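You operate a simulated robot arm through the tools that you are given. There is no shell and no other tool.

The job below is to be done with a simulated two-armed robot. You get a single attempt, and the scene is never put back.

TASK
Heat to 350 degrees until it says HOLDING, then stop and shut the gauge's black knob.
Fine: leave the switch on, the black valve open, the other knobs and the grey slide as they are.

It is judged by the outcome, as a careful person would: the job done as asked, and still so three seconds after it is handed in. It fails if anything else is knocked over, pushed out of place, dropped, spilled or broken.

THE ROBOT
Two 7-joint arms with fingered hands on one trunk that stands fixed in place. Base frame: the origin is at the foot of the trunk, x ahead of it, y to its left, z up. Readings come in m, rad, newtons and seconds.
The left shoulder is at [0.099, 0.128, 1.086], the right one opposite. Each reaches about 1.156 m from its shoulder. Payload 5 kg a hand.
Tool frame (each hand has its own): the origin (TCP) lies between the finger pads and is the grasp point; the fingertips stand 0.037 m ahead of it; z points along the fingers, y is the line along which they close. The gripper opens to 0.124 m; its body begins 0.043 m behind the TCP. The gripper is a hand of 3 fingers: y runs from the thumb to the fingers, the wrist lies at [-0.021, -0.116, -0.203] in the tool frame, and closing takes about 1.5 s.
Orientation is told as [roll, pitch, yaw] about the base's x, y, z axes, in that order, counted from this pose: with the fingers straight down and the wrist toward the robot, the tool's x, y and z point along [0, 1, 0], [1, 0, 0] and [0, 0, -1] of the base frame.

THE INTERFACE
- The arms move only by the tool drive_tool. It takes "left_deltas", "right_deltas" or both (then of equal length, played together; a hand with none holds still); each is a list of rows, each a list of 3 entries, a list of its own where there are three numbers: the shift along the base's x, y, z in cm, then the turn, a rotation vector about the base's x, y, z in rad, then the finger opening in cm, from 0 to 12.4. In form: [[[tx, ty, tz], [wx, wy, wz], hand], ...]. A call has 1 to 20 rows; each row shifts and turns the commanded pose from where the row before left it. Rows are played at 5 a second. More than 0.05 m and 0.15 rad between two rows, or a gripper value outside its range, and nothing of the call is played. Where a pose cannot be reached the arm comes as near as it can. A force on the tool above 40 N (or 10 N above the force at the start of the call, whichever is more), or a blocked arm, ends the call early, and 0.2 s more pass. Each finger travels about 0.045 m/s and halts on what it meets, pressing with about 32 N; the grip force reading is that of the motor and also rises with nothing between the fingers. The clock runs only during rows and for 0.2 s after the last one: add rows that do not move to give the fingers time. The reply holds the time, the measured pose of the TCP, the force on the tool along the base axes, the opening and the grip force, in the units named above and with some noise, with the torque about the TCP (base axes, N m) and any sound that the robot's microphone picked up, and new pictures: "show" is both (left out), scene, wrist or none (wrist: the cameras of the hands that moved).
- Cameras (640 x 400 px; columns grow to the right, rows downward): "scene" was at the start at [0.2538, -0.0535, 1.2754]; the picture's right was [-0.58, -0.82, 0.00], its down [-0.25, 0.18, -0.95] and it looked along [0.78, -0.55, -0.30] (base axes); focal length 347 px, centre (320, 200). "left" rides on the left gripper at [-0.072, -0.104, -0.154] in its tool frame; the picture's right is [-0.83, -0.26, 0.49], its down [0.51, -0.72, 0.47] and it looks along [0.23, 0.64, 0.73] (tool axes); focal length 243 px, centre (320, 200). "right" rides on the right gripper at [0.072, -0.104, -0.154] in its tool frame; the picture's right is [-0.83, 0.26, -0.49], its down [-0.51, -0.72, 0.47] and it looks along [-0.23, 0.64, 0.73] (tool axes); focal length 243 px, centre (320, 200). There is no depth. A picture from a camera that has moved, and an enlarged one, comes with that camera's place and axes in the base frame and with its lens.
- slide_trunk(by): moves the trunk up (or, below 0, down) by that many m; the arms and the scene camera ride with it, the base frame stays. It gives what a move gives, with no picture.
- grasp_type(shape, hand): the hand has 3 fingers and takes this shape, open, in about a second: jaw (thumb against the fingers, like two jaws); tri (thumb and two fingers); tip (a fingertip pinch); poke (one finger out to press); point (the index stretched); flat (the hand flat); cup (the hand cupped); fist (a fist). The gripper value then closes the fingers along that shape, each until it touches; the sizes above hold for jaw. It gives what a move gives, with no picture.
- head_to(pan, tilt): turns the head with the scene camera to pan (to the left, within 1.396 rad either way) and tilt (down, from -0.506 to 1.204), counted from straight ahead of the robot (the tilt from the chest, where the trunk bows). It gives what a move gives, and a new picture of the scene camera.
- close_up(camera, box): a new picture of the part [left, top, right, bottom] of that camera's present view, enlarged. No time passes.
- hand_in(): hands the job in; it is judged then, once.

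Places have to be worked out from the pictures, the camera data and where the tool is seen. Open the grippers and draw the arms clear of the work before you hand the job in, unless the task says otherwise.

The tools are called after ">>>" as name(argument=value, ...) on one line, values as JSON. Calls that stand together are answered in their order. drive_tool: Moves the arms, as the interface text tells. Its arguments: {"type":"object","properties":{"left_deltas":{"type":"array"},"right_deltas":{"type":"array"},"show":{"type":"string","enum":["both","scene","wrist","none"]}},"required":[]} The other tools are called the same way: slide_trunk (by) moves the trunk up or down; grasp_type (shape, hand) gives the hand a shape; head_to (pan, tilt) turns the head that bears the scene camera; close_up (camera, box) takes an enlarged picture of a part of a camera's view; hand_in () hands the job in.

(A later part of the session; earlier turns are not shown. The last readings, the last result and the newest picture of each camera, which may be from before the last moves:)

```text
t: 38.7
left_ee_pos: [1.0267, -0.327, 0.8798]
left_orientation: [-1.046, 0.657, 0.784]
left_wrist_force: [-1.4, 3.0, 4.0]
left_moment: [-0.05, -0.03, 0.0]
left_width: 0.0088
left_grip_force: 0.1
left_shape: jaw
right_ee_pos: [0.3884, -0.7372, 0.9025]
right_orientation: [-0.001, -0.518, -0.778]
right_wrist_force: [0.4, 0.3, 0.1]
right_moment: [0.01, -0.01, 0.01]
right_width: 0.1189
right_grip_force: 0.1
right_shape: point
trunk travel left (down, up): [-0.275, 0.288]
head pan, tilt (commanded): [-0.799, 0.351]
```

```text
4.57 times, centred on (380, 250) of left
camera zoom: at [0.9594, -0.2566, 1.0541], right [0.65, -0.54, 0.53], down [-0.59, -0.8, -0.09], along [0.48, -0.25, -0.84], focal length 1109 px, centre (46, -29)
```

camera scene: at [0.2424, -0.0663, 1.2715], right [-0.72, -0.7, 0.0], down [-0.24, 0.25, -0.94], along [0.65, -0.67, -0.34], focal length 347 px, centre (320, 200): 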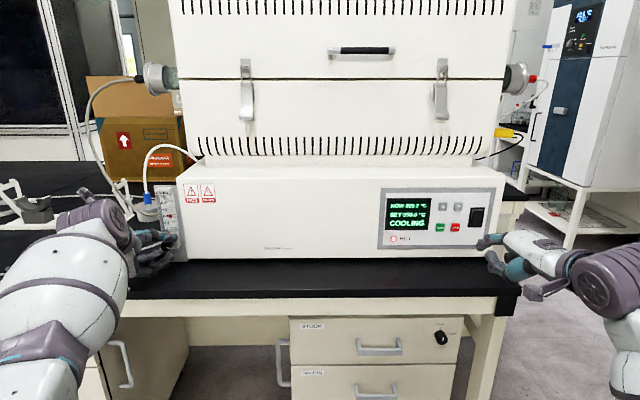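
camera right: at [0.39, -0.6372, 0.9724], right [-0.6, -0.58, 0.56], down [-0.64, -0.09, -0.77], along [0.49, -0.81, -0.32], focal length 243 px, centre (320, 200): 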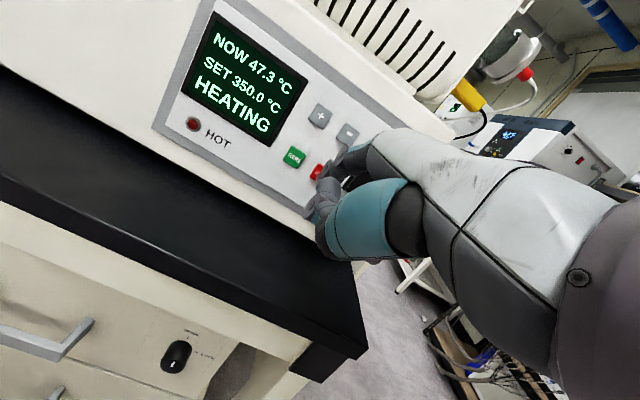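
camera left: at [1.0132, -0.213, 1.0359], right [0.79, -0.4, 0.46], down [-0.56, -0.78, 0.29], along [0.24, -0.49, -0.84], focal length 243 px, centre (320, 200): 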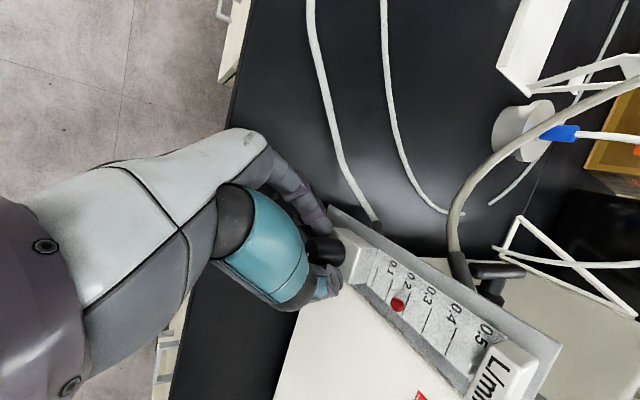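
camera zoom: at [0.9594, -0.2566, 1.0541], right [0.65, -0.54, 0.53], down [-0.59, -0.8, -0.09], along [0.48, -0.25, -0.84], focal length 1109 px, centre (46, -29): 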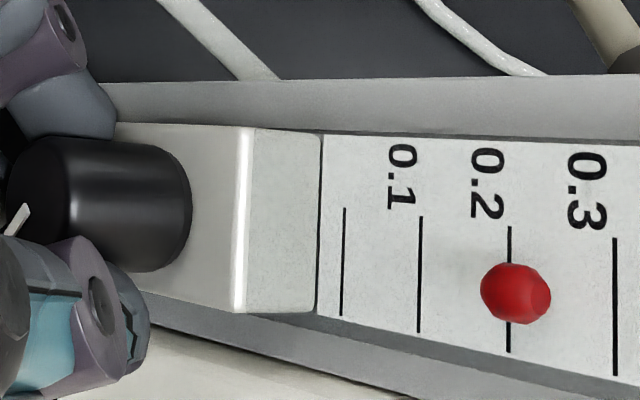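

Confirmed: flow went from ~0.18 to ~0.22 while turning clockwise, so this knob shuts counter-clockwise (mark toward 12 o'clock). I now turn counter-clockwise ~29° and check the ball.

>>> drive_tool(left_deltas=[[[0.073, 0.074, -0.091], [-0.0888, 0.088, 0], 0.8], [[0.064, 0.065, -0.102], [-0.0888, 0.088, 0], 0.8], [[0.055, 0.055, -0.114], [-0.0888, 0.088, 0], 0.8], [[0.044, 0.044, -0.121], [-0.0888, 0.088, 0], 0.8], [[0, 0, 0], [0, 0, 0], 0.8]], show="none")

>>> close_up(camera="scene", box=[145, 175, 225, 265])

>>> close_up(camera="left", box=[260, 180, 440, 320])

```text
t: 39.9
left_ee_pos: [1.0285, -0.3259, 0.8752]
left_orientation: [-1.052, 1.159, 0.781]
left_wrist_force: [-2.9, -3.2, 0.5]
left_moment: [0.04, 0.01, -0.03]
left_width: 0.0081
left_grip_force: 0.1
left_shape: jaw
right_ee_pos: [0.3894, -0.7384, 0.9028]
right_orientation: [0.0, -0.52, -0.781]
right_wrist_force: [0.4, -0.3, -0.3]
right_moment: [0.04, 0.01, 0.03]
right_width: 0.1193
right_grip_force: 0.0
right_shape: point
trunk travel left (down, up): [-0.275, 0.288]
head pan, tilt (commanded): [-0.799, 0.351]
```

```text
4.44 times, centred on (185, 220) of scene
camera zoom: at [0.2422, -0.0668, 1.2715], right [-0.72, -0.7, 0.0], down [-0.24, 0.25, -0.94], along [0.66, -0.67, -0.34], focal length 1542 px, centre (920, 111)
```

zoom: 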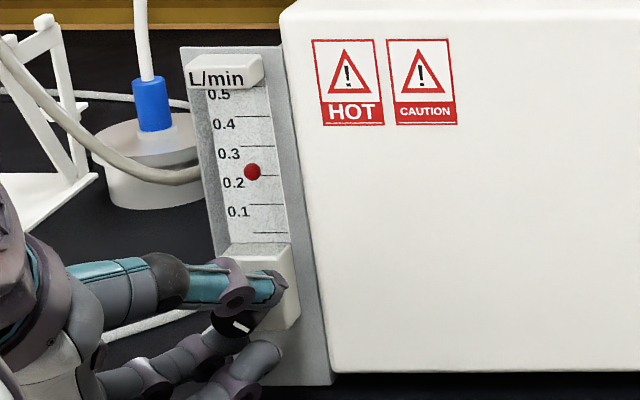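

```text
2.86 times, centred on (350, 250) of left
camera zoom: at [1.0204, -0.1965, 1.0259], right [0.83, -0.36, 0.43], down [-0.54, -0.75, 0.39], along [0.18, -0.55, -0.81], focal length 693 px, centre (234, 57)
```

zoom: 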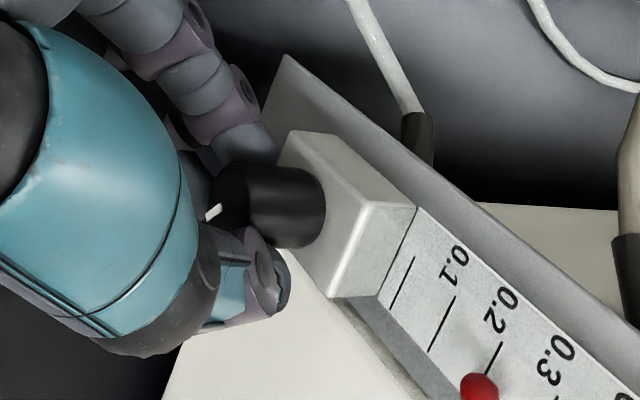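

The ball barely moved: the jaws simply followed the command (grip force 0.1), so the knob slips. I close to 0 to get the full grip force and check width and force.

>>> drive_tool(left_deltas=[[[0, 0, 0], [0, 0, 0], 0.4], [[0, 0, 0], [0, 0, 0], 0.0], [[0, 0, 0], [0, 0, 0], 0.0], [[0, 0, 0], [0, 0, 0], 0.0]], show="none")

>>> close_up(camera="scene", box=[145, 205, 205, 265])

>>> close_up(camera="left", box=[260, 180, 440, 320])

```text
t: 40.9
left_ee_pos: [1.0283, -0.3266, 0.8755]
left_orientation: [-1.051, 1.157, 0.781]
left_wrist_force: [-3.7, -9.3, 0.5]
left_moment: [0.08, 0.1, -0.04]
left_width: 0.0016
left_grip_force: 32.0
left_shape: jaw
right_ee_pos: [0.3897, -0.7378, 0.901]
right_orientation: [0.0, -0.52, -0.779]
right_wrist_force: [0.5, -0.1, 0.5]
right_moment: [0.01, 0.01, 0.01]
right_width: 0.1188
right_grip_force: 0.1
right_shape: point
trunk travel left (down, up): [-0.275, 0.288]
head pan, tilt (commanded): [-0.799, 0.351]
```

```text
6.67 times, centred on (175, 235) of scene
camera zoom: at [0.2419, -0.0674, 1.2715], right [-0.72, -0.7, 0.0], down [-0.24, 0.25, -0.94], along [0.66, -0.67, -0.34], focal length 2313 px, centre (1287, -33)
```

zoom: 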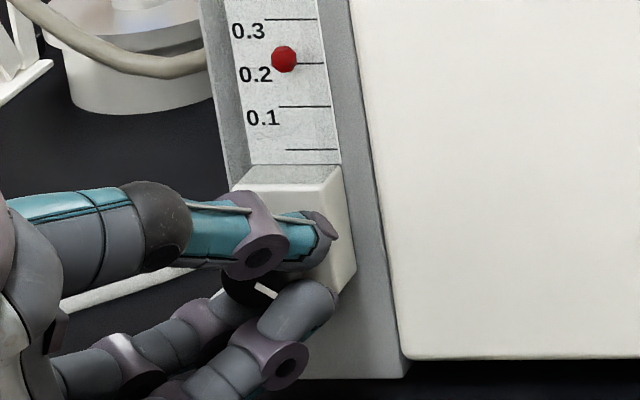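

```text
2.86 times, centred on (350, 250) of left
camera zoom: at [1.02, -0.1974, 1.0264], right [0.82, -0.37, 0.43], down [-0.54, -0.75, 0.39], along [0.18, -0.55, -0.81], focal length 693 px, centre (234, 57)
```

zoom: 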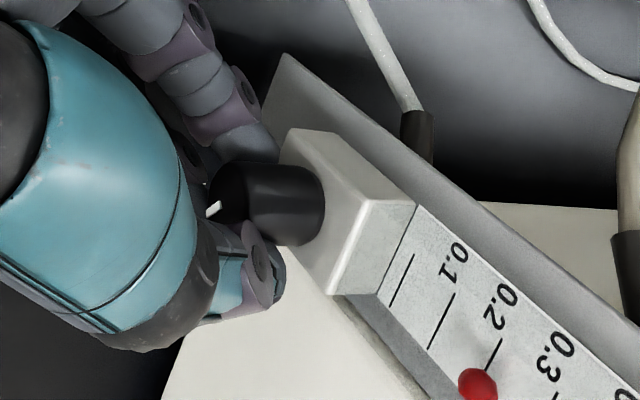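

Now the full 32 N grip is on with the knob wedged between thumb and two fingers. I continue counter-clockwise another ~29° with the grip held at 0 and watch the mark.

>>> drive_tool(left_deltas=[[[0.034, 0.034, -0.13], [-0.0888, 0.088, 0], 0], [[0.022, 0.022, -0.134], [-0.0888, 0.088, 0], 0], [[0.01, 0.01, -0.136], [-0.0888, 0.088, 0], 0], [[0, 0, -0.138], [-0.0888, 0.088, 0], 0], [[0, 0, 0], [0, 0, 0], 0]], show="none")

>>> close_up(camera="scene", box=[145, 195, 215, 265])

>>> close_up(camera="left", box=[260, 180, 440, 320])

```text
t: 42.1
left_ee_pos: [1.0183, -0.3237, 0.8723]
left_orientation: [2.17, 1.482, -2.282]
left_wrist_force: [20.7, -28.3, 13.9]
left_moment: [0.04, -0.01, 0.15]
left_width: 0.0003
left_grip_force: 32.2
left_shape: jaw
left hand out of reach, approached as far as the arm can: row 3, 4
right_ee_pos: [0.389, -0.7393, 0.9005]
right_orientation: [0.003, -0.518, -0.782]
right_wrist_force: [-0.1, -0.5, -0.4]
right_moment: [0.03, 0.01, -0.02]
right_width: 0.1188
right_grip_force: 0.0
right_shape: point
trunk travel left (down, up): [-0.275, 0.288]
head pan, tilt (commanded): [-0.799, 0.351]
```

```text
5.71 times, centred on (180, 230) of scene
camera zoom: at [0.243, -0.0688, 1.2713], right [-0.72, -0.7, 0.0], down [-0.24, 0.25, -0.94], along [0.65, -0.67, -0.35], focal length 1983 px, centre (1120, 29)
```

zoom: 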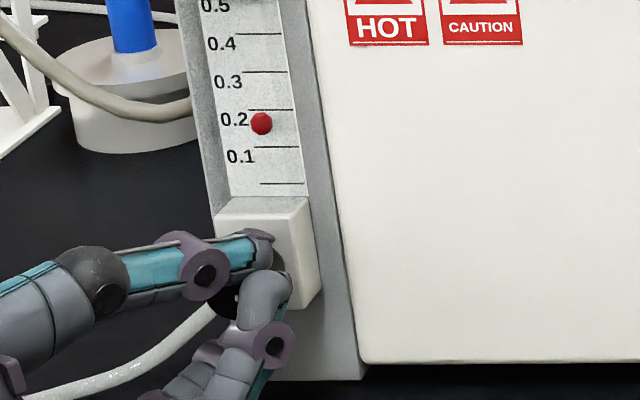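

```text
2.86 times, centred on (350, 250) of left
camera zoom: at [1.0534, -0.1503, 0.963], right [0.94, -0.24, 0.23], down [-0.33, -0.54, 0.78], along [-0.07, -0.81, -0.59], focal length 693 px, centre (234, 57)
```

zoom: 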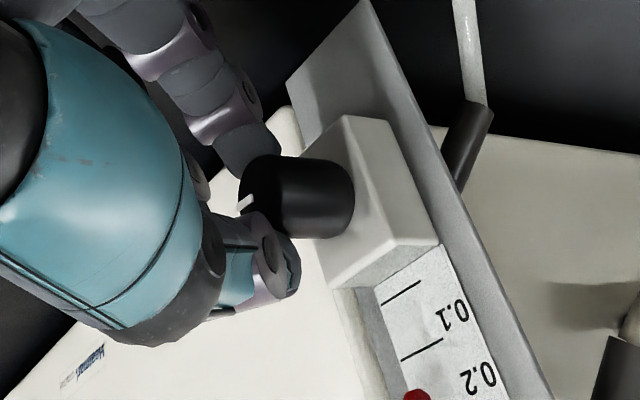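

The grip now really turns the knob: the ball fell to ~0.16, but the arm hit its reach limit (37 N pull). I release the knob in place right away.

>>> drive_tool(left_deltas=[[[0, 0, 0], [0, 0, 0], 1.5], [[0, 0, 0], [0, 0, 0], 3.0], [[0, 0, 0], [0, 0, 0], 4.5], [[0, 0, 0], [0, 0, 0], 4.5]], show="none")

>>> close_up(camera="scene", box=[120, 175, 240, 275])

```text
t: 43.1
left_ee_pos: [1.0169, -0.3218, 0.8719]
left_orientation: [2.163, 1.485, -2.287]
left_wrist_force: [1.0, 0.6, 6.5]
left_moment: [0.15, 0.13, -0.03]
left_width: 0.043
left_grip_force: 0.0
left_shape: jaw
right_ee_pos: [0.389, -0.7373, 0.9025]
right_orientation: [0.0, -0.521, -0.781]
right_wrist_force: [-0.1, -1.4, -0.2]
right_moment: [-0.02, -0.02, -0.01]
right_width: 0.1194
right_grip_force: 0.2
right_shape: point
trunk travel left (down, up): [-0.275, 0.288]
head pan, tilt (commanded): [-0.799, 0.351]
```

```text
4.00 times, centred on (180, 225) of scene
camera zoom: at [0.2419, -0.0658, 1.2716], right [-0.72, -0.7, 0.0], down [-0.24, 0.25, -0.94], along [0.66, -0.67, -0.34], focal length 1388 px, centre (880, 100)
```

zoom: 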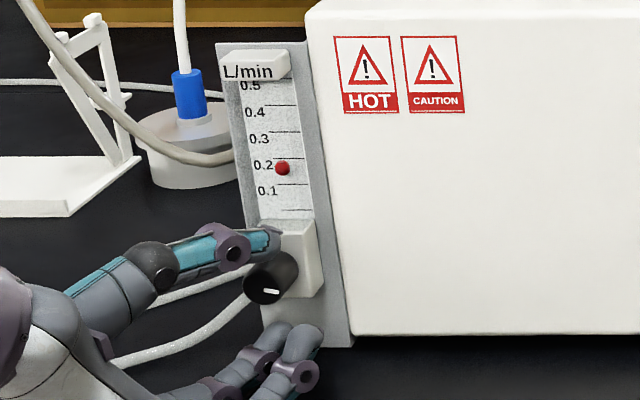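

Released; a small upward force suggests the lower fingers graze the bench, so I narrow the jaws and withdraw 5 cm, then roll the hand back clockwise to prepare for a second, longer counter-clockwise stroke with the fingers parallel to the knob axis.

>>> drive_tool(left_deltas=[[[-1.0, 0.99, 0.1], [0, 0, 0], 3.6], [[-1.28, 1.27, 0], [0, 0, 0], 3.6], [[-1.28, 1.27, 0.2], [0, 0, 0], 3.6], [[-0.05, -0.05, 0.2], [0.0983, -0.0974, 0], 3.6], [[-0.05, -0.05, 0.2], [0.0983, -0.0974, 0], 3.6], [[-0.05, -0.05, 0.2], [0.0983, -0.0974, 0], 3.6], [[-0.05, -0.05, 0.2], [0.0983, -0.0974, 0], 3.6], [[-0.05, -0.05, 0.2], [0.0983, -0.0974, 0], 3.6], [[-0.05, -0.05, 0.2], [0.0983, -0.0974, 0], 3.6], [[-0.05, -0.05, 0.2], [0.0983, -0.0974, 0], 3.6], [[0, 0, 0], [-0.0706, -0.0712, 0.0842], 3.6], [[0, 0, 0], [-0.0706, -0.0712, 0.0842], 3.6], [[0, 0, 0], [-0.0706, -0.0712, 0.0842], 3.6], [[0, 0, 0], [-0.0706, -0.0712, 0.0842], 3.6], [[0, 0, 0], [0, 0, 0], 3.6]], show="both")

>>> close_up(camera="scene", box=[120, 175, 240, 275])

>>> close_up(camera="left", box=[260, 160, 460, 320])

```text
t: 46.3
left_ee_pos: [0.9781, -0.2903, 0.8893]
left_orientation: [-1.567, 0.687, 0.789]
left_wrist_force: [0.5, 0.2, 0.7]
left_moment: [0.0, 0.04, -0.03]
left_width: 0.0363
left_grip_force: 0.0
left_shape: jaw
right_ee_pos: [0.39, -0.7385, 0.9009]
right_orientation: [-0.002, -0.52, -0.78]
right_wrist_force: [0.4, 0.2, 0.1]
right_moment: [-0.01, 0.02, 0.01]
right_width: 0.1191
right_grip_force: 0.2
right_shape: point
trunk travel left (down, up): [-0.275, 0.288]
head pan, tilt (commanded): [-0.799, 0.351]
camera scene: at [0.2424, -0.0662, 1.2715], right [-0.72, -0.7, 0.0], down [-0.24, 0.25, -0.94], along [0.65, -0.67, -0.34], focal length 347 px, centre (320, 200)
camera left: at [0.8447, -0.2062, 1.0109], right [0.58, -0.12, 0.81], down [-0.29, -0.96, 0.07], along [0.76, -0.27, -0.59], focal length 243 px, centre (320, 200)
```

scene: 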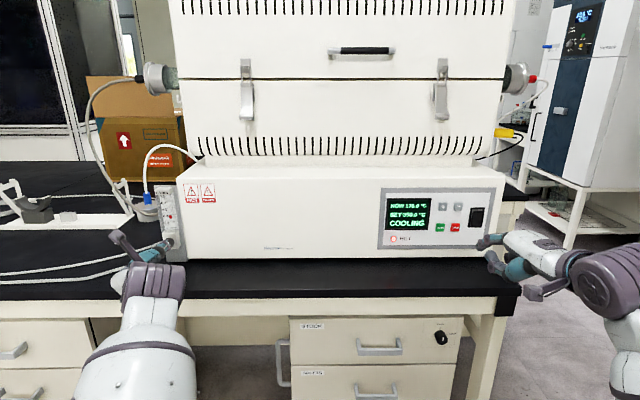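
left: 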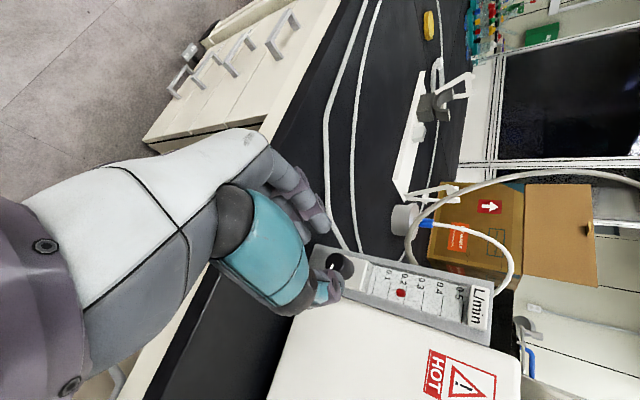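

```text
4.00 times, centred on (180, 225) of scene
camera zoom: at [0.2424, -0.0662, 1.2715], right [-0.72, -0.7, 0.0], down [-0.24, 0.25, -0.94], along [0.65, -0.67, -0.34], focal length 1388 px, centre (880, 100)
```

zoom: 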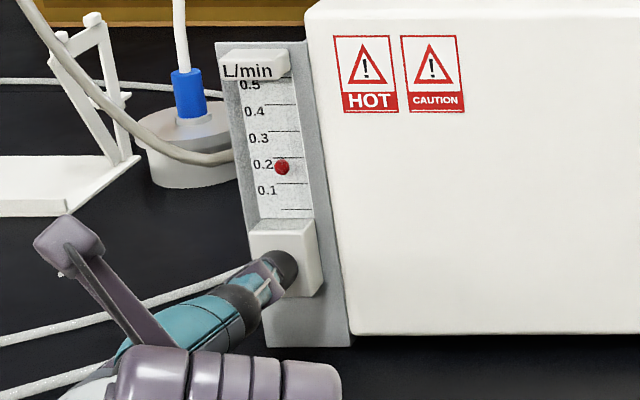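

```text
2.50 times, centred on (360, 240) of left
camera zoom: at [0.8447, -0.2062, 1.0109], right [0.58, -0.12, 0.81], down [-0.29, -0.96, 0.07], along [0.76, -0.27, -0.59], focal length 606 px, centre (220, 100)
```

zoom: 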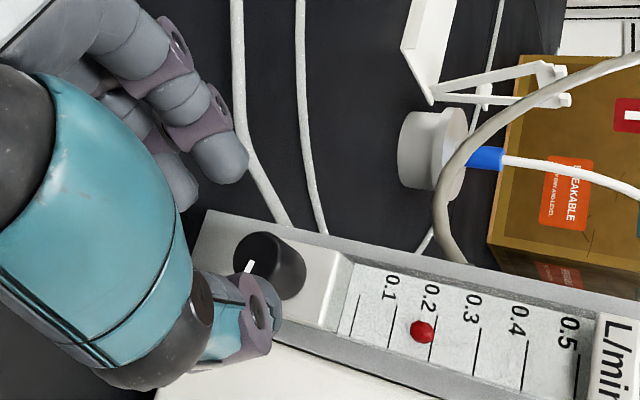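

The hand is now parallel to the knob axis with θ≈-40°. Knob axis from both cameras: e≈-0.4835, z≈0.876. I open to 4.5 cm and advance 5.8 cm over the knob.

>>> drive_tool(left_deltas=[[[0.08, 0.08, -0.6], [0, 0, 0], 4.5], [[0, 0, -0.73], [0, 0, 0], 4.5], [[1.03, -1.02, 0], [0, 0, 0], 4.5], [[1.03, -1.02, 0], [0, 0, 0], 4.5], [[1.03, -1.02, 0], [0, 0, 0], 4.5], [[1.03, -1.02, 0], [0, 0, 0], 4.5], [[0, 0, 0], [0, 0, 0], 4.5]], show="none")

>>> close_up(camera="scene", box=[120, 175, 240, 275])

>>> close_up(camera="left", box=[260, 160, 460, 320])

```text
t: 47.9
left_ee_pos: [1.0208, -0.3305, 0.874]
left_orientation: [-1.566, 0.688, 0.791]
left_wrist_force: [0.3, 0.7, -0.5]
left_moment: [0.03, -0.03, 0.01]
left_width: 0.0444
left_grip_force: 0.2
left_shape: jaw
right_ee_pos: [0.3895, -0.7387, 0.9027]
right_orientation: [0.0, -0.52, -0.78]
right_wrist_force: [-0.6, -0.2, 0.3]
right_moment: [0.0, 0.0, 0.01]
right_width: 0.1191
right_grip_force: 0.1
right_shape: point
trunk travel left (down, up): [-0.275, 0.288]
head pan, tilt (commanded): [-0.799, 0.351]
```

```text
4.00 times, centred on (180, 225) of scene
camera zoom: at [0.2425, -0.0662, 1.2714], right [-0.72, -0.7, 0.0], down [-0.24, 0.25, -0.94], along [0.65, -0.67, -0.34], focal length 1388 px, centre (880, 100)
```

zoom: 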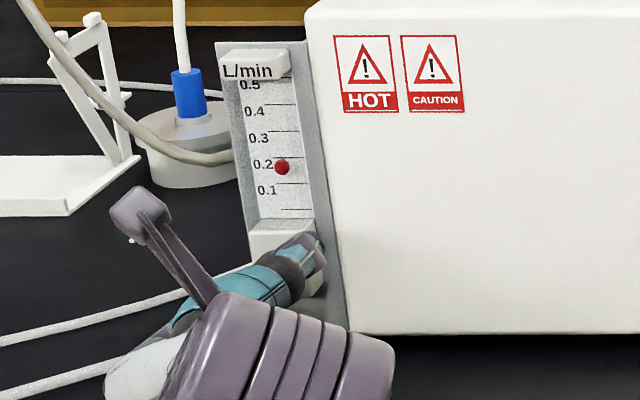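

```text
2.50 times, centred on (360, 240) of left
camera zoom: at [0.8873, -0.2461, 0.9977], right [0.58, -0.12, 0.81], down [-0.29, -0.96, 0.06], along [0.76, -0.27, -0.59], focal length 606 px, centre (220, 100)
```

zoom: 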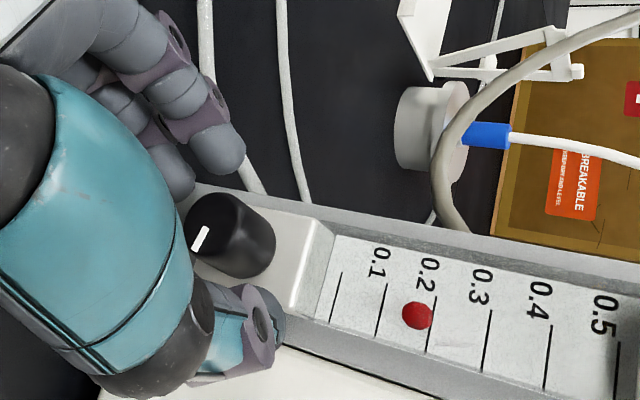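

The knob is now well centred on the tool axis between fingers and thumb. I close to full grip.

>>> drive_tool(left_deltas=[[[0, 0, 0], [0, 0, 0], 3.0], [[0, 0, 0], [0, 0, 0], 2.0], [[0, 0, 0], [0, 0, 0], 1.0], [[0, 0, 0], [0, 0, 0], 0.3], [[0, 0, 0], [0, 0, 0], 0], [[0, 0, 0], [0, 0, 0], 0], [[0, 0, 0], [0, 0, 0], 0]], show="none")

>>> close_up(camera="left", box=[260, 160, 460, 320])

```text
t: 49.5
left_ee_pos: [1.0207, -0.3294, 0.8749]
left_orientation: [-1.566, 0.688, 0.789]
left_wrist_force: [2.7, -3.0, 1.1]
left_moment: [-0.04, -0.03, 0.0]
left_width: 0.0147
left_grip_force: 32.0
left_shape: jaw
right_ee_pos: [0.3891, -0.7383, 0.902]
right_orientation: [-0.001, -0.521, -0.781]
right_wrist_force: [-0.2, -0.4, 0.7]
right_moment: [0.02, 0.0, 0.03]
right_width: 0.1196
right_grip_force: 0.0
right_shape: point
trunk travel left (down, up): [-0.275, 0.288]
head pan, tilt (commanded): [-0.799, 0.351]
```

```text
2.50 times, centred on (360, 240) of left
camera zoom: at [0.8872, -0.2463, 0.9978], right [0.58, -0.12, 0.81], down [-0.29, -0.96, 0.06], along [0.76, -0.27, -0.59], focal length 606 px, centre (220, 100)
```

zoom: 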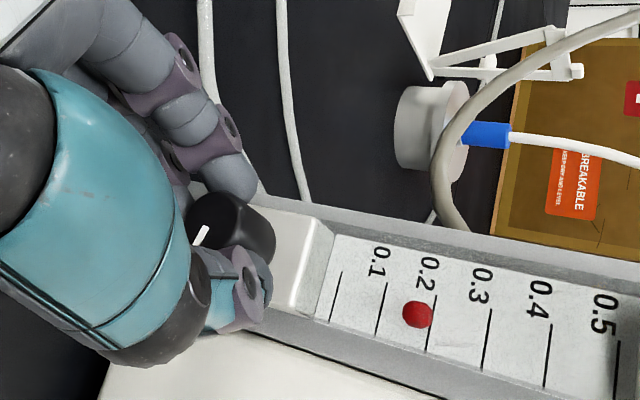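

A solid grip: width stopped at 1.47 cm with 32 N and little side force. I rotate counter-clockwise ~29° about the tool axis and check the ball.

>>> drive_tool(left_deltas=[[[0, 0, 0], [-0.0888, 0.088, 0], 0], [[0, 0, 0], [-0.0888, 0.088, 0], 0], [[0, 0, 0], [-0.0888, 0.088, 0], 0], [[0, 0, 0], [-0.0888, 0.088, 0], 0], [[0, 0, 0], [0, 0, 0], 0]], show="none")

>>> close_up(camera="scene", box=[120, 175, 240, 275])

>>> close_up(camera="left", box=[260, 160, 460, 320])

```text
t: 50.7
left_ee_pos: [1.0189, -0.3294, 0.8748]
left_orientation: [-1.566, 1.189, 0.789]
left_wrist_force: [2.4, -3.3, 2.4]
left_moment: [-0.01, -0.03, 0.03]
left_width: 0.0147
left_grip_force: 31.5
left_shape: jaw
right_ee_pos: [0.3895, -0.7381, 0.9021]
right_orientation: [-0.001, -0.52, -0.78]
right_wrist_force: [-0.2, -0.2, 0.5]
right_moment: [-0.01, 0.0, -0.02]
right_width: 0.1189
right_grip_force: 0.0
right_shape: point
trunk travel left (down, up): [-0.275, 0.288]
head pan, tilt (commanded): [-0.799, 0.351]
```

```text
4.00 times, centred on (180, 225) of scene
camera zoom: at [0.2425, -0.0665, 1.2714], right [-0.72, -0.7, 0.0], down [-0.24, 0.25, -0.94], along [0.65, -0.67, -0.34], focal length 1388 px, centre (880, 100)
```

zoom: 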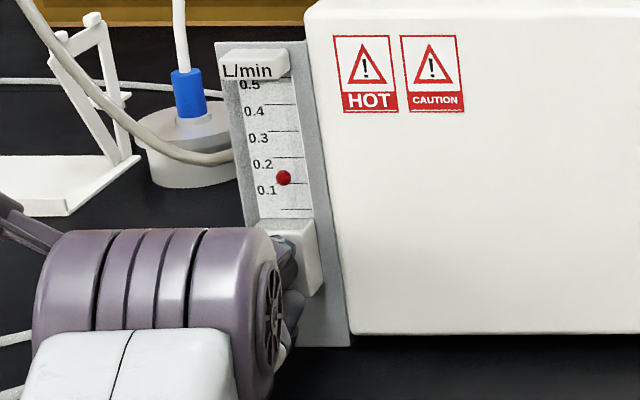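

```text
2.50 times, centred on (360, 240) of left
camera zoom: at [0.9317, -0.2014, 0.9988], right [0.82, 0.13, 0.55], down [-0.19, -0.86, 0.48], along [0.53, -0.5, -0.68], focal length 606 px, centre (220, 100)
```

zoom: 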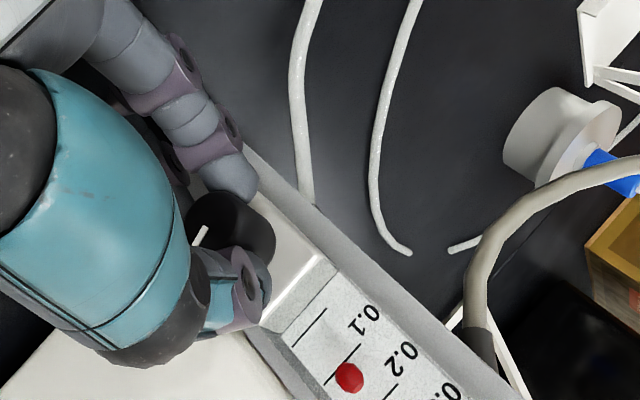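

The ball drops (now ~0.12) and the mark turns with the hand. I continue counter-clockwise another ~36°.

>>> drive_tool(left_deltas=[[[0, 0, 0], [-0.0888, 0.088, 0], 0], [[0, 0, 0], [-0.0888, 0.088, 0], 0], [[0, 0, 0], [-0.0888, 0.088, 0], 0], [[0, 0, 0], [-0.0888, 0.088, 0], 0], [[0, 0, 0], [-0.0888, 0.088, 0], 0], [[0, 0, 0], [0, 0, 0], 0]], show="none")

>>> close_up(camera="scene", box=[120, 175, 240, 275])

>>> close_up(camera="left", box=[260, 160, 460, 320])

```text
t: 52.1
left_ee_pos: [1.0218, -0.3297, 0.8752]
left_orientation: [1.579, 1.327, -2.346]
left_wrist_force: [4.8, -5.4, 5.3]
left_moment: [0.0, -0.01, 0.0]
left_width: 0.0145
left_grip_force: 32.3
left_shape: jaw
right_ee_pos: [0.3884, -0.7389, 0.9019]
right_orientation: [0.0, -0.52, -0.778]
right_wrist_force: [-0.7, 0.4, -0.4]
right_moment: [-0.03, 0.0, -0.01]
right_width: 0.1192
right_grip_force: 0.1
right_shape: point
trunk travel left (down, up): [-0.275, 0.288]
head pan, tilt (commanded): [-0.799, 0.351]
```

```text
4.00 times, centred on (180, 225) of scene
camera zoom: at [0.2426, -0.0666, 1.2714], right [-0.72, -0.7, 0.0], down [-0.24, 0.25, -0.94], along [0.65, -0.67, -0.34], focal length 1388 px, centre (880, 100)
```

zoom: 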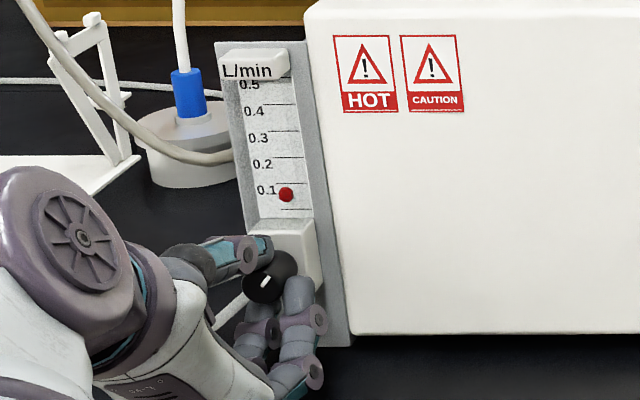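

```text
2.50 times, centred on (360, 240) of left
camera zoom: at [0.9787, -0.1537, 0.9579], right [0.96, 0.27, 0.05], down [0.11, -0.56, 0.82], along [0.25, -0.79, -0.56], focal length 606 px, centre (220, 100)
```

zoom: 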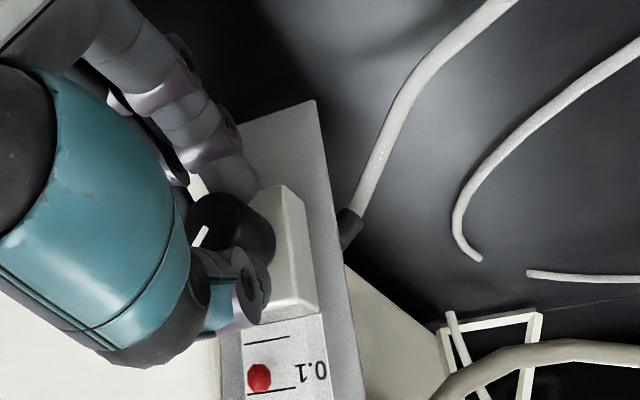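

Ball at ~0.055, mark at about 1–2 o'clock. No reach warnings; I continue ~21° more.

>>> drive_tool(left_deltas=[[[0, 0, 0], [-0.0888, 0.088, 0], 0], [[0, 0, 0], [-0.0888, 0.088, 0], 0], [[0, 0, 0], [-0.0888, 0.088, 0], 0], [[0, 0, 0], [0, 0, 0], 0]], show="none")

>>> close_up(camera="scene", box=[120, 175, 240, 275])

>>> close_up(camera="left", box=[260, 160, 460, 320])

```text
t: 53.1
left_ee_pos: [1.0204, -0.3308, 0.8744]
left_orientation: [1.578, 0.951, -2.35]
left_wrist_force: [5.3, -3.4, 3.3]
left_moment: [0.0, -0.02, -0.01]
left_width: 0.0145
left_grip_force: 32.3
left_shape: jaw
right_ee_pos: [0.3901, -0.7383, 0.9014]
right_orientation: [0.0, -0.52, -0.78]
right_wrist_force: [0.4, 0.7, -0.3]
right_moment: [0.0, 0.01, 0.04]
right_width: 0.119
right_grip_force: 0.1
right_shape: point
trunk travel left (down, up): [-0.275, 0.288]
head pan, tilt (commanded): [-0.799, 0.351]
```

```text
4.00 times, centred on (180, 225) of scene
camera zoom: at [0.2426, -0.0666, 1.2714], right [-0.72, -0.7, 0.0], down [-0.24, 0.25, -0.94], along [0.65, -0.67, -0.34], focal length 1388 px, centre (880, 100)
```

zoom: 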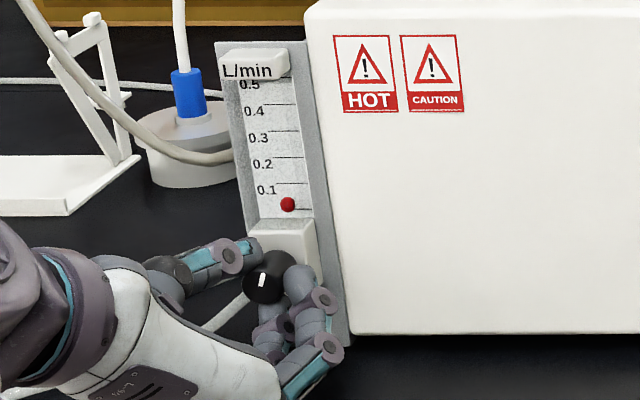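

```text
2.50 times, centred on (360, 240) of left
camera zoom: at [0.9955, -0.1368, 0.9168], right [0.93, 0.24, -0.27], down [0.34, -0.33, 0.88], along [0.12, -0.92, -0.38], focal length 606 px, centre (220, 100)
```

zoom: 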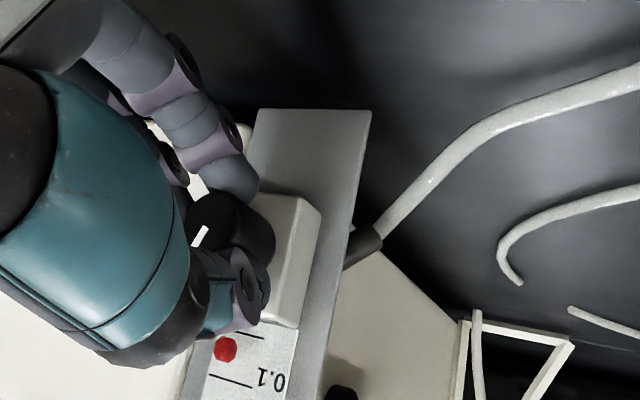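

Ball ~0.02, mark nearly at 12 o'clock. I turn another ~14° and check the ball and torque.

>>> drive_tool(left_deltas=[[[0, 0, 0], [-0.0888, 0.088, 0], 0], [[0, 0, 0], [-0.0888, 0.088, 0], 0], [[0, 0, 0], [0, 0, 0], 0]], show="none")

>>> close_up(camera="scene", box=[150, 175, 240, 265])

>>> close_up(camera="left", box=[260, 160, 460, 320])

```text
t: 53.9
left_ee_pos: [1.0203, -0.3298, 0.8739]
left_orientation: [1.578, 0.702, -2.349]
left_wrist_force: [4.3, -4.2, 3.6]
left_moment: [-0.01, -0.04, -0.03]
left_width: 0.0141
left_grip_force: 31.7
left_shape: jaw
right_ee_pos: [0.3893, -0.7391, 0.901]
right_orientation: [0.0, -0.521, -0.781]
right_wrist_force: [-0.8, 0.1, -0.2]
right_moment: [-0.01, 0.01, -0.02]
right_width: 0.1189
right_grip_force: 0.1
right_shape: point
trunk travel left (down, up): [-0.275, 0.288]
head pan, tilt (commanded): [-0.799, 0.351]
```

```text
4.44 times, centred on (195, 220) of scene
camera zoom: at [0.2427, -0.0667, 1.2714], right [-0.72, -0.7, 0.0], down [-0.24, 0.25, -0.94], along [0.65, -0.67, -0.34], focal length 1542 px, centre (876, 111)
```

zoom: 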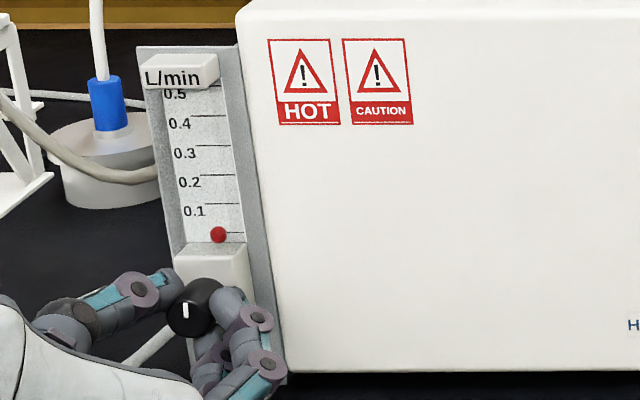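

```text
2.50 times, centred on (360, 240) of left
camera zoom: at [1.0001, -0.1321, 0.8857], right [0.87, 0.17, -0.46], down [0.49, -0.17, 0.86], along [0.07, -0.97, -0.23], focal length 606 px, centre (220, 100)
```

zoom: 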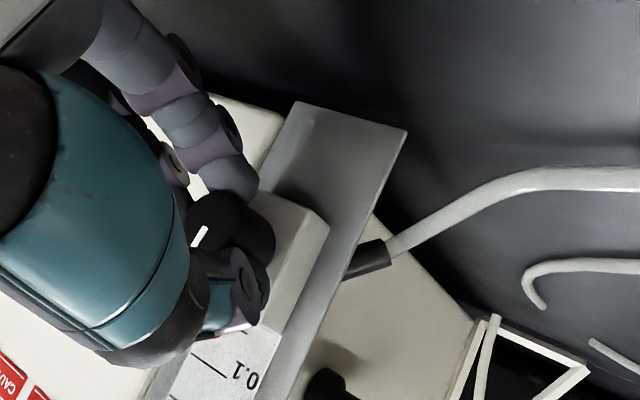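

The ball is at the zero line and the mark points to 12 o'clock. I try a slight further counter-clockwise turn (~7°) to feel whether it has reached its end stop.

>>> drive_tool(left_deltas=[[[0, 0, 0], [-0.0888, 0.088, 0], 0], [[0, 0, 0], [0, 0, 0], 0]], show="none")

>>> close_up(camera="scene", box=[160, 215, 220, 265])

>>> close_up(camera="left", box=[290, 210, 390, 290])

```text
t: 54.5
left_ee_pos: [1.021, -0.3307, 0.8747]
left_orientation: [1.578, 0.575, -2.35]
left_wrist_force: [4.4, -4.8, 2.2]
left_moment: [0.05, -0.04, -0.02]
left_width: 0.0143
left_grip_force: 31.6
left_shape: jaw
right_ee_pos: [0.39, -0.7381, 0.9008]
right_orientation: [0.0, -0.519, -0.781]
right_wrist_force: [0.2, 0.0, -0.6]
right_moment: [0.03, 0.0, 0.0]
right_width: 0.1189
right_grip_force: 0.0
right_shape: point
trunk travel left (down, up): [-0.275, 0.288]
head pan, tilt (commanded): [-0.799, 0.351]
```

```text
8.00 times, centred on (190, 240) of scene
camera zoom: at [0.2426, -0.0666, 1.2714], right [-0.72, -0.7, 0.0], down [-0.24, 0.25, -0.94], along [0.65, -0.67, -0.34], focal length 2776 px, centre (1360, -120)
```

zoom: 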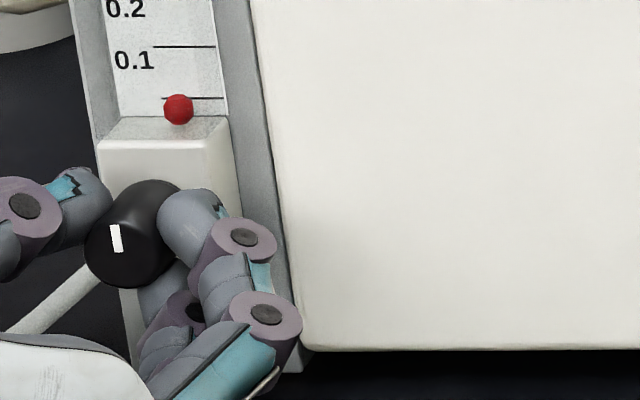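

```text
5.00 times, centred on (340, 250) of left
camera zoom: at [1.0005, -0.1318, 0.8698], right [0.83, 0.13, -0.55], down [0.56, -0.1, 0.82], along [0.05, -0.99, -0.15], focal length 1213 px, centre (220, -50)
```

zoom: 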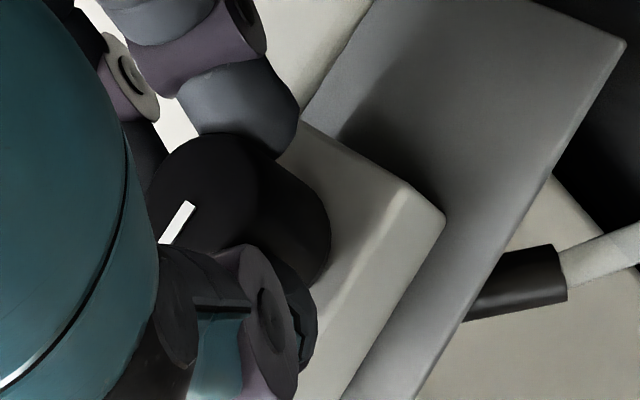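

The ball now sits just below the zero line and torque rises slightly. One more small counter-clockwise step to confirm it is at its stop.

>>> drive_tool(left_deltas=[[[0, 0, 0], [-0.0888, 0.088, 0], 0], [[0, 0, 0], [0, 0, 0], 0], [[0, 0, 0], [0, 0, 0], 0]], show="none")

>>> close_up(camera="scene", box=[160, 215, 220, 265])

>>> close_up(camera="left", box=[290, 210, 390, 290])

```text
t: 55.3
left_ee_pos: [1.0203, -0.3307, 0.8749]
left_orientation: [1.577, 0.451, -2.351]
left_wrist_force: [4.0, -1.2, -0.1]
left_moment: [0.13, -0.05, -0.04]
left_width: 0.0141
left_grip_force: 31.7
left_shape: jaw
right_ee_pos: [0.3894, -0.737, 0.9017]
right_orientation: [-0.001, -0.521, -0.782]
right_wrist_force: [-0.4, -0.5, 1.0]
right_moment: [0.03, 0.0, 0.0]
right_width: 0.1191
right_grip_force: 0.0
right_shape: point
trunk travel left (down, up): [-0.275, 0.288]
head pan, tilt (commanded): [-0.799, 0.351]
```

```text
8.00 times, centred on (190, 240) of scene
camera zoom: at [0.2431, -0.0666, 1.2713], right [-0.72, -0.7, 0.0], down [-0.24, 0.25, -0.94], along [0.65, -0.67, -0.34], focal length 2776 px, centre (1360, -120)
```

zoom: 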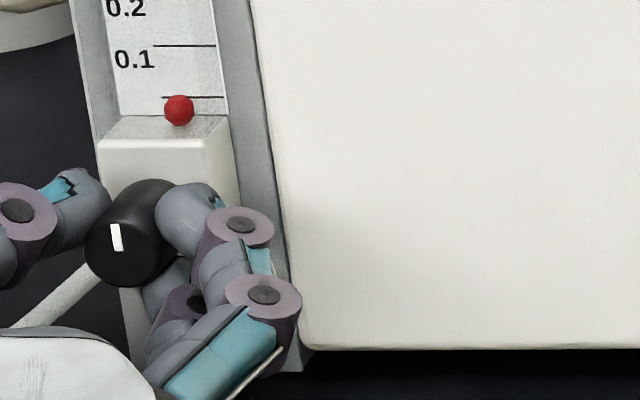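

```text
5.00 times, centred on (340, 250) of left
camera zoom: at [0.9996, -0.1328, 0.8535], right [0.77, 0.07, -0.63], down [0.63, -0.03, 0.77], along [0.04, -1.0, -0.07], focal length 1213 px, centre (220, -50)
```

zoom: 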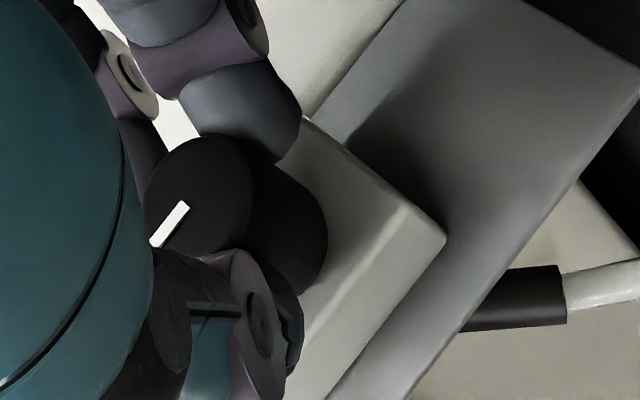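

The mark stayed at 12 o'clock while torque rose: the knob is at its stop and the ball rests at the bottom, so it is shut. I open the jaws gently without moving and check the knob stays.

>>> drive_tool(left_deltas=[[[0, 0, 0], [0, 0, 0], 1.8], [[0, 0, 0], [0, 0, 0], 2.6], [[0, 0, 0], [0, 0, 0], 3.6], [[0, 0, 0], [0, 0, 0], 4.2], [[0, 0, 0], [0, 0, 0], 4.2]], show="none")

>>> close_up(camera="scene", box=[160, 215, 220, 265])

```text
t: 56.5
left_ee_pos: [1.0196, -0.3306, 0.8746]
left_orientation: [1.577, 0.452, -2.35]
left_wrist_force: [-0.7, -0.3, 0.0]
left_moment: [0.0, 0.01, 0.02]
left_width: 0.0417
left_grip_force: 0.1
left_shape: jaw
right_ee_pos: [0.3896, -0.7379, 0.9013]
right_orientation: [0.0, -0.519, -0.78]
right_wrist_force: [0.6, -0.4, 0.4]
right_moment: [-0.01, 0.01, -0.03]
right_width: 0.1189
right_grip_force: 0.2
right_shape: point
trunk travel left (down, up): [-0.275, 0.288]
head pan, tilt (commanded): [-0.799, 0.351]
```

```text
8.00 times, centred on (190, 240) of scene
camera zoom: at [0.2426, -0.0663, 1.2714], right [-0.72, -0.7, 0.0], down [-0.24, 0.25, -0.94], along [0.65, -0.67, -0.34], focal length 2776 px, centre (1360, -120)
```

zoom: 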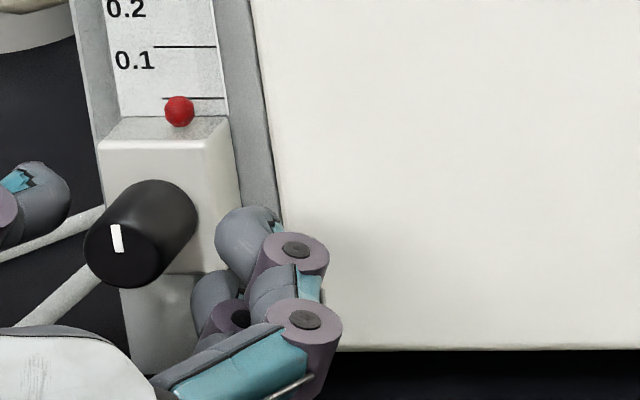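

The knob stays put with the ball at the bottom. I withdraw the left hand straight back 12 cm, then lift and unroll it away from the bench.

>>> drive_tool(left_deltas=[[[-1.0, 0.99, 0], [0, 0, 0], 4.2], [[-1.78, 1.76, 0], [0, 0, 0], 4.2], [[-1.78, 1.76, 0], [0, 0, 0], 4.2], [[-1.78, 1.76, 0.3], [0, 0, 0], 4.2], [[-1.78, 1.76, 0.5], [0, 0, 0], 4.2], [[-0.7, 0.7, 2.0], [0.0888, -0.088, 0], 4.2], [[-0.7, 0.7, 2.0], [0.0888, -0.088, 0], 4.2], [[-0.7, 0.7, 2.0], [0.0888, -0.088, 0], 4.2], [[-0.7, 0.7, 2.0], [0.0888, -0.088, 0], 6], [[-0.7, 0.7, 2.0], [0.0888, -0.088, 0], 8], [[-0.7, 0.7, 2.0], [0.0888, -0.088, 0], 10], [[-0.7, 0.7, 2.0], [0.0888, -0.088, 0], 12], [[0, 0, 0], [0, 0, 0], 12]], show="both")

>>> close_up(camera="scene", box=[120, 160, 240, 275])

>>> close_up(camera="scene", box=[380, 160, 500, 250])

```text
t: 59.3
left_ee_pos: [0.9572, -0.2023, 0.9871]
left_orientation: [1.575, 1.327, -2.35]
left_wrist_force: [-0.7, 1.2, -0.2]
left_moment: [0.02, 0.0, 0.01]
left_width: 0.1196
left_grip_force: 0.1
left_shape: jaw
left hand out of reach, approached as far as the arm can: row 2, 3, 4, 5, 6
right_ee_pos: [0.389, -0.7374, 0.9019]
right_orientation: [-0.001, -0.521, -0.779]
right_wrist_force: [-0.7, 1.1, 0.0]
right_moment: [-0.01, 0.01, -0.02]
right_width: 0.1188
right_grip_force: 0.0
right_shape: point
trunk travel left (down, up): [-0.275, 0.288]
head pan, tilt (commanded): [-0.799, 0.351]
camera scene: at [0.243, -0.0663, 1.2713], right [-0.72, -0.7, 0.0], down [-0.24, 0.25, -0.94], along [0.65, -0.67, -0.34], focal length 347 px, centre (320, 200)
camera left: at [0.9158, -0.0257, 1.0714], right [0.96, 0.27, 0.06], down [0.11, -0.56, 0.82], along [0.25, -0.79, -0.57], focal length 243 px, centre (320, 200)
```

scene: 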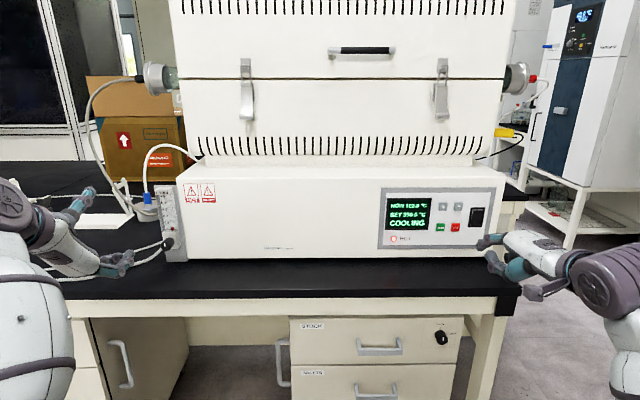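
left: 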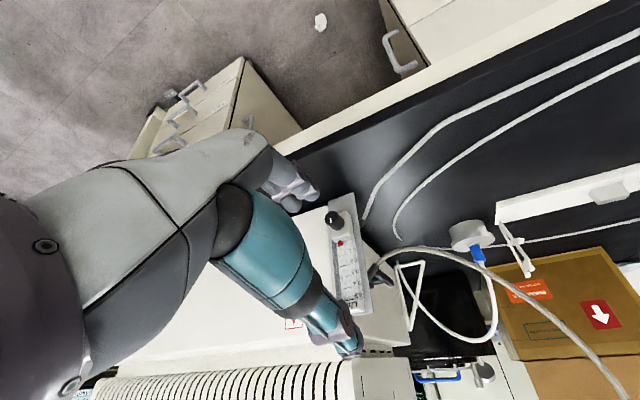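

```text
3.48 times, centred on (180, 218) of scene
camera zoom: at [0.243, -0.0663, 1.2713], right [-0.72, -0.7, 0.0], down [-0.24, 0.25, -0.94], along [0.65, -0.67, -0.34], focal length 1207 px, centre (807, 139)
```

zoom: 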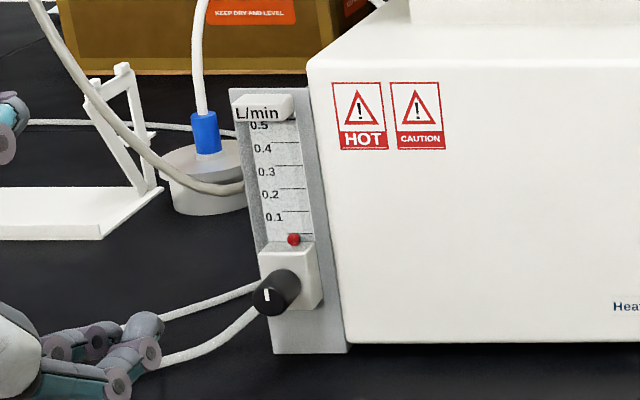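

```text
4.44 times, centred on (440, 205) of scene
camera zoom: at [0.243, -0.0663, 1.2713], right [-0.72, -0.7, 0.0], down [-0.24, 0.25, -0.94], along [0.65, -0.67, -0.34], focal length 1542 px, centre (-213, 178)
```

zoom: 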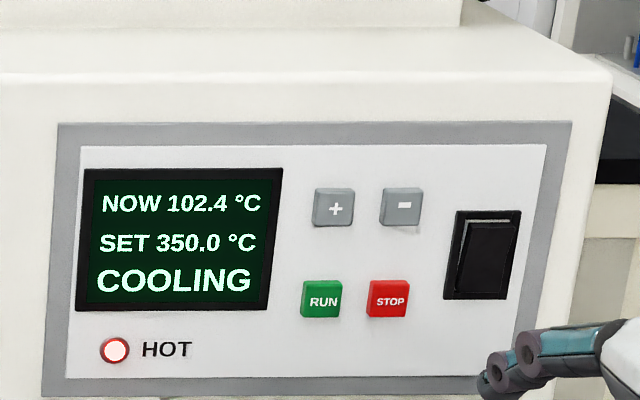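

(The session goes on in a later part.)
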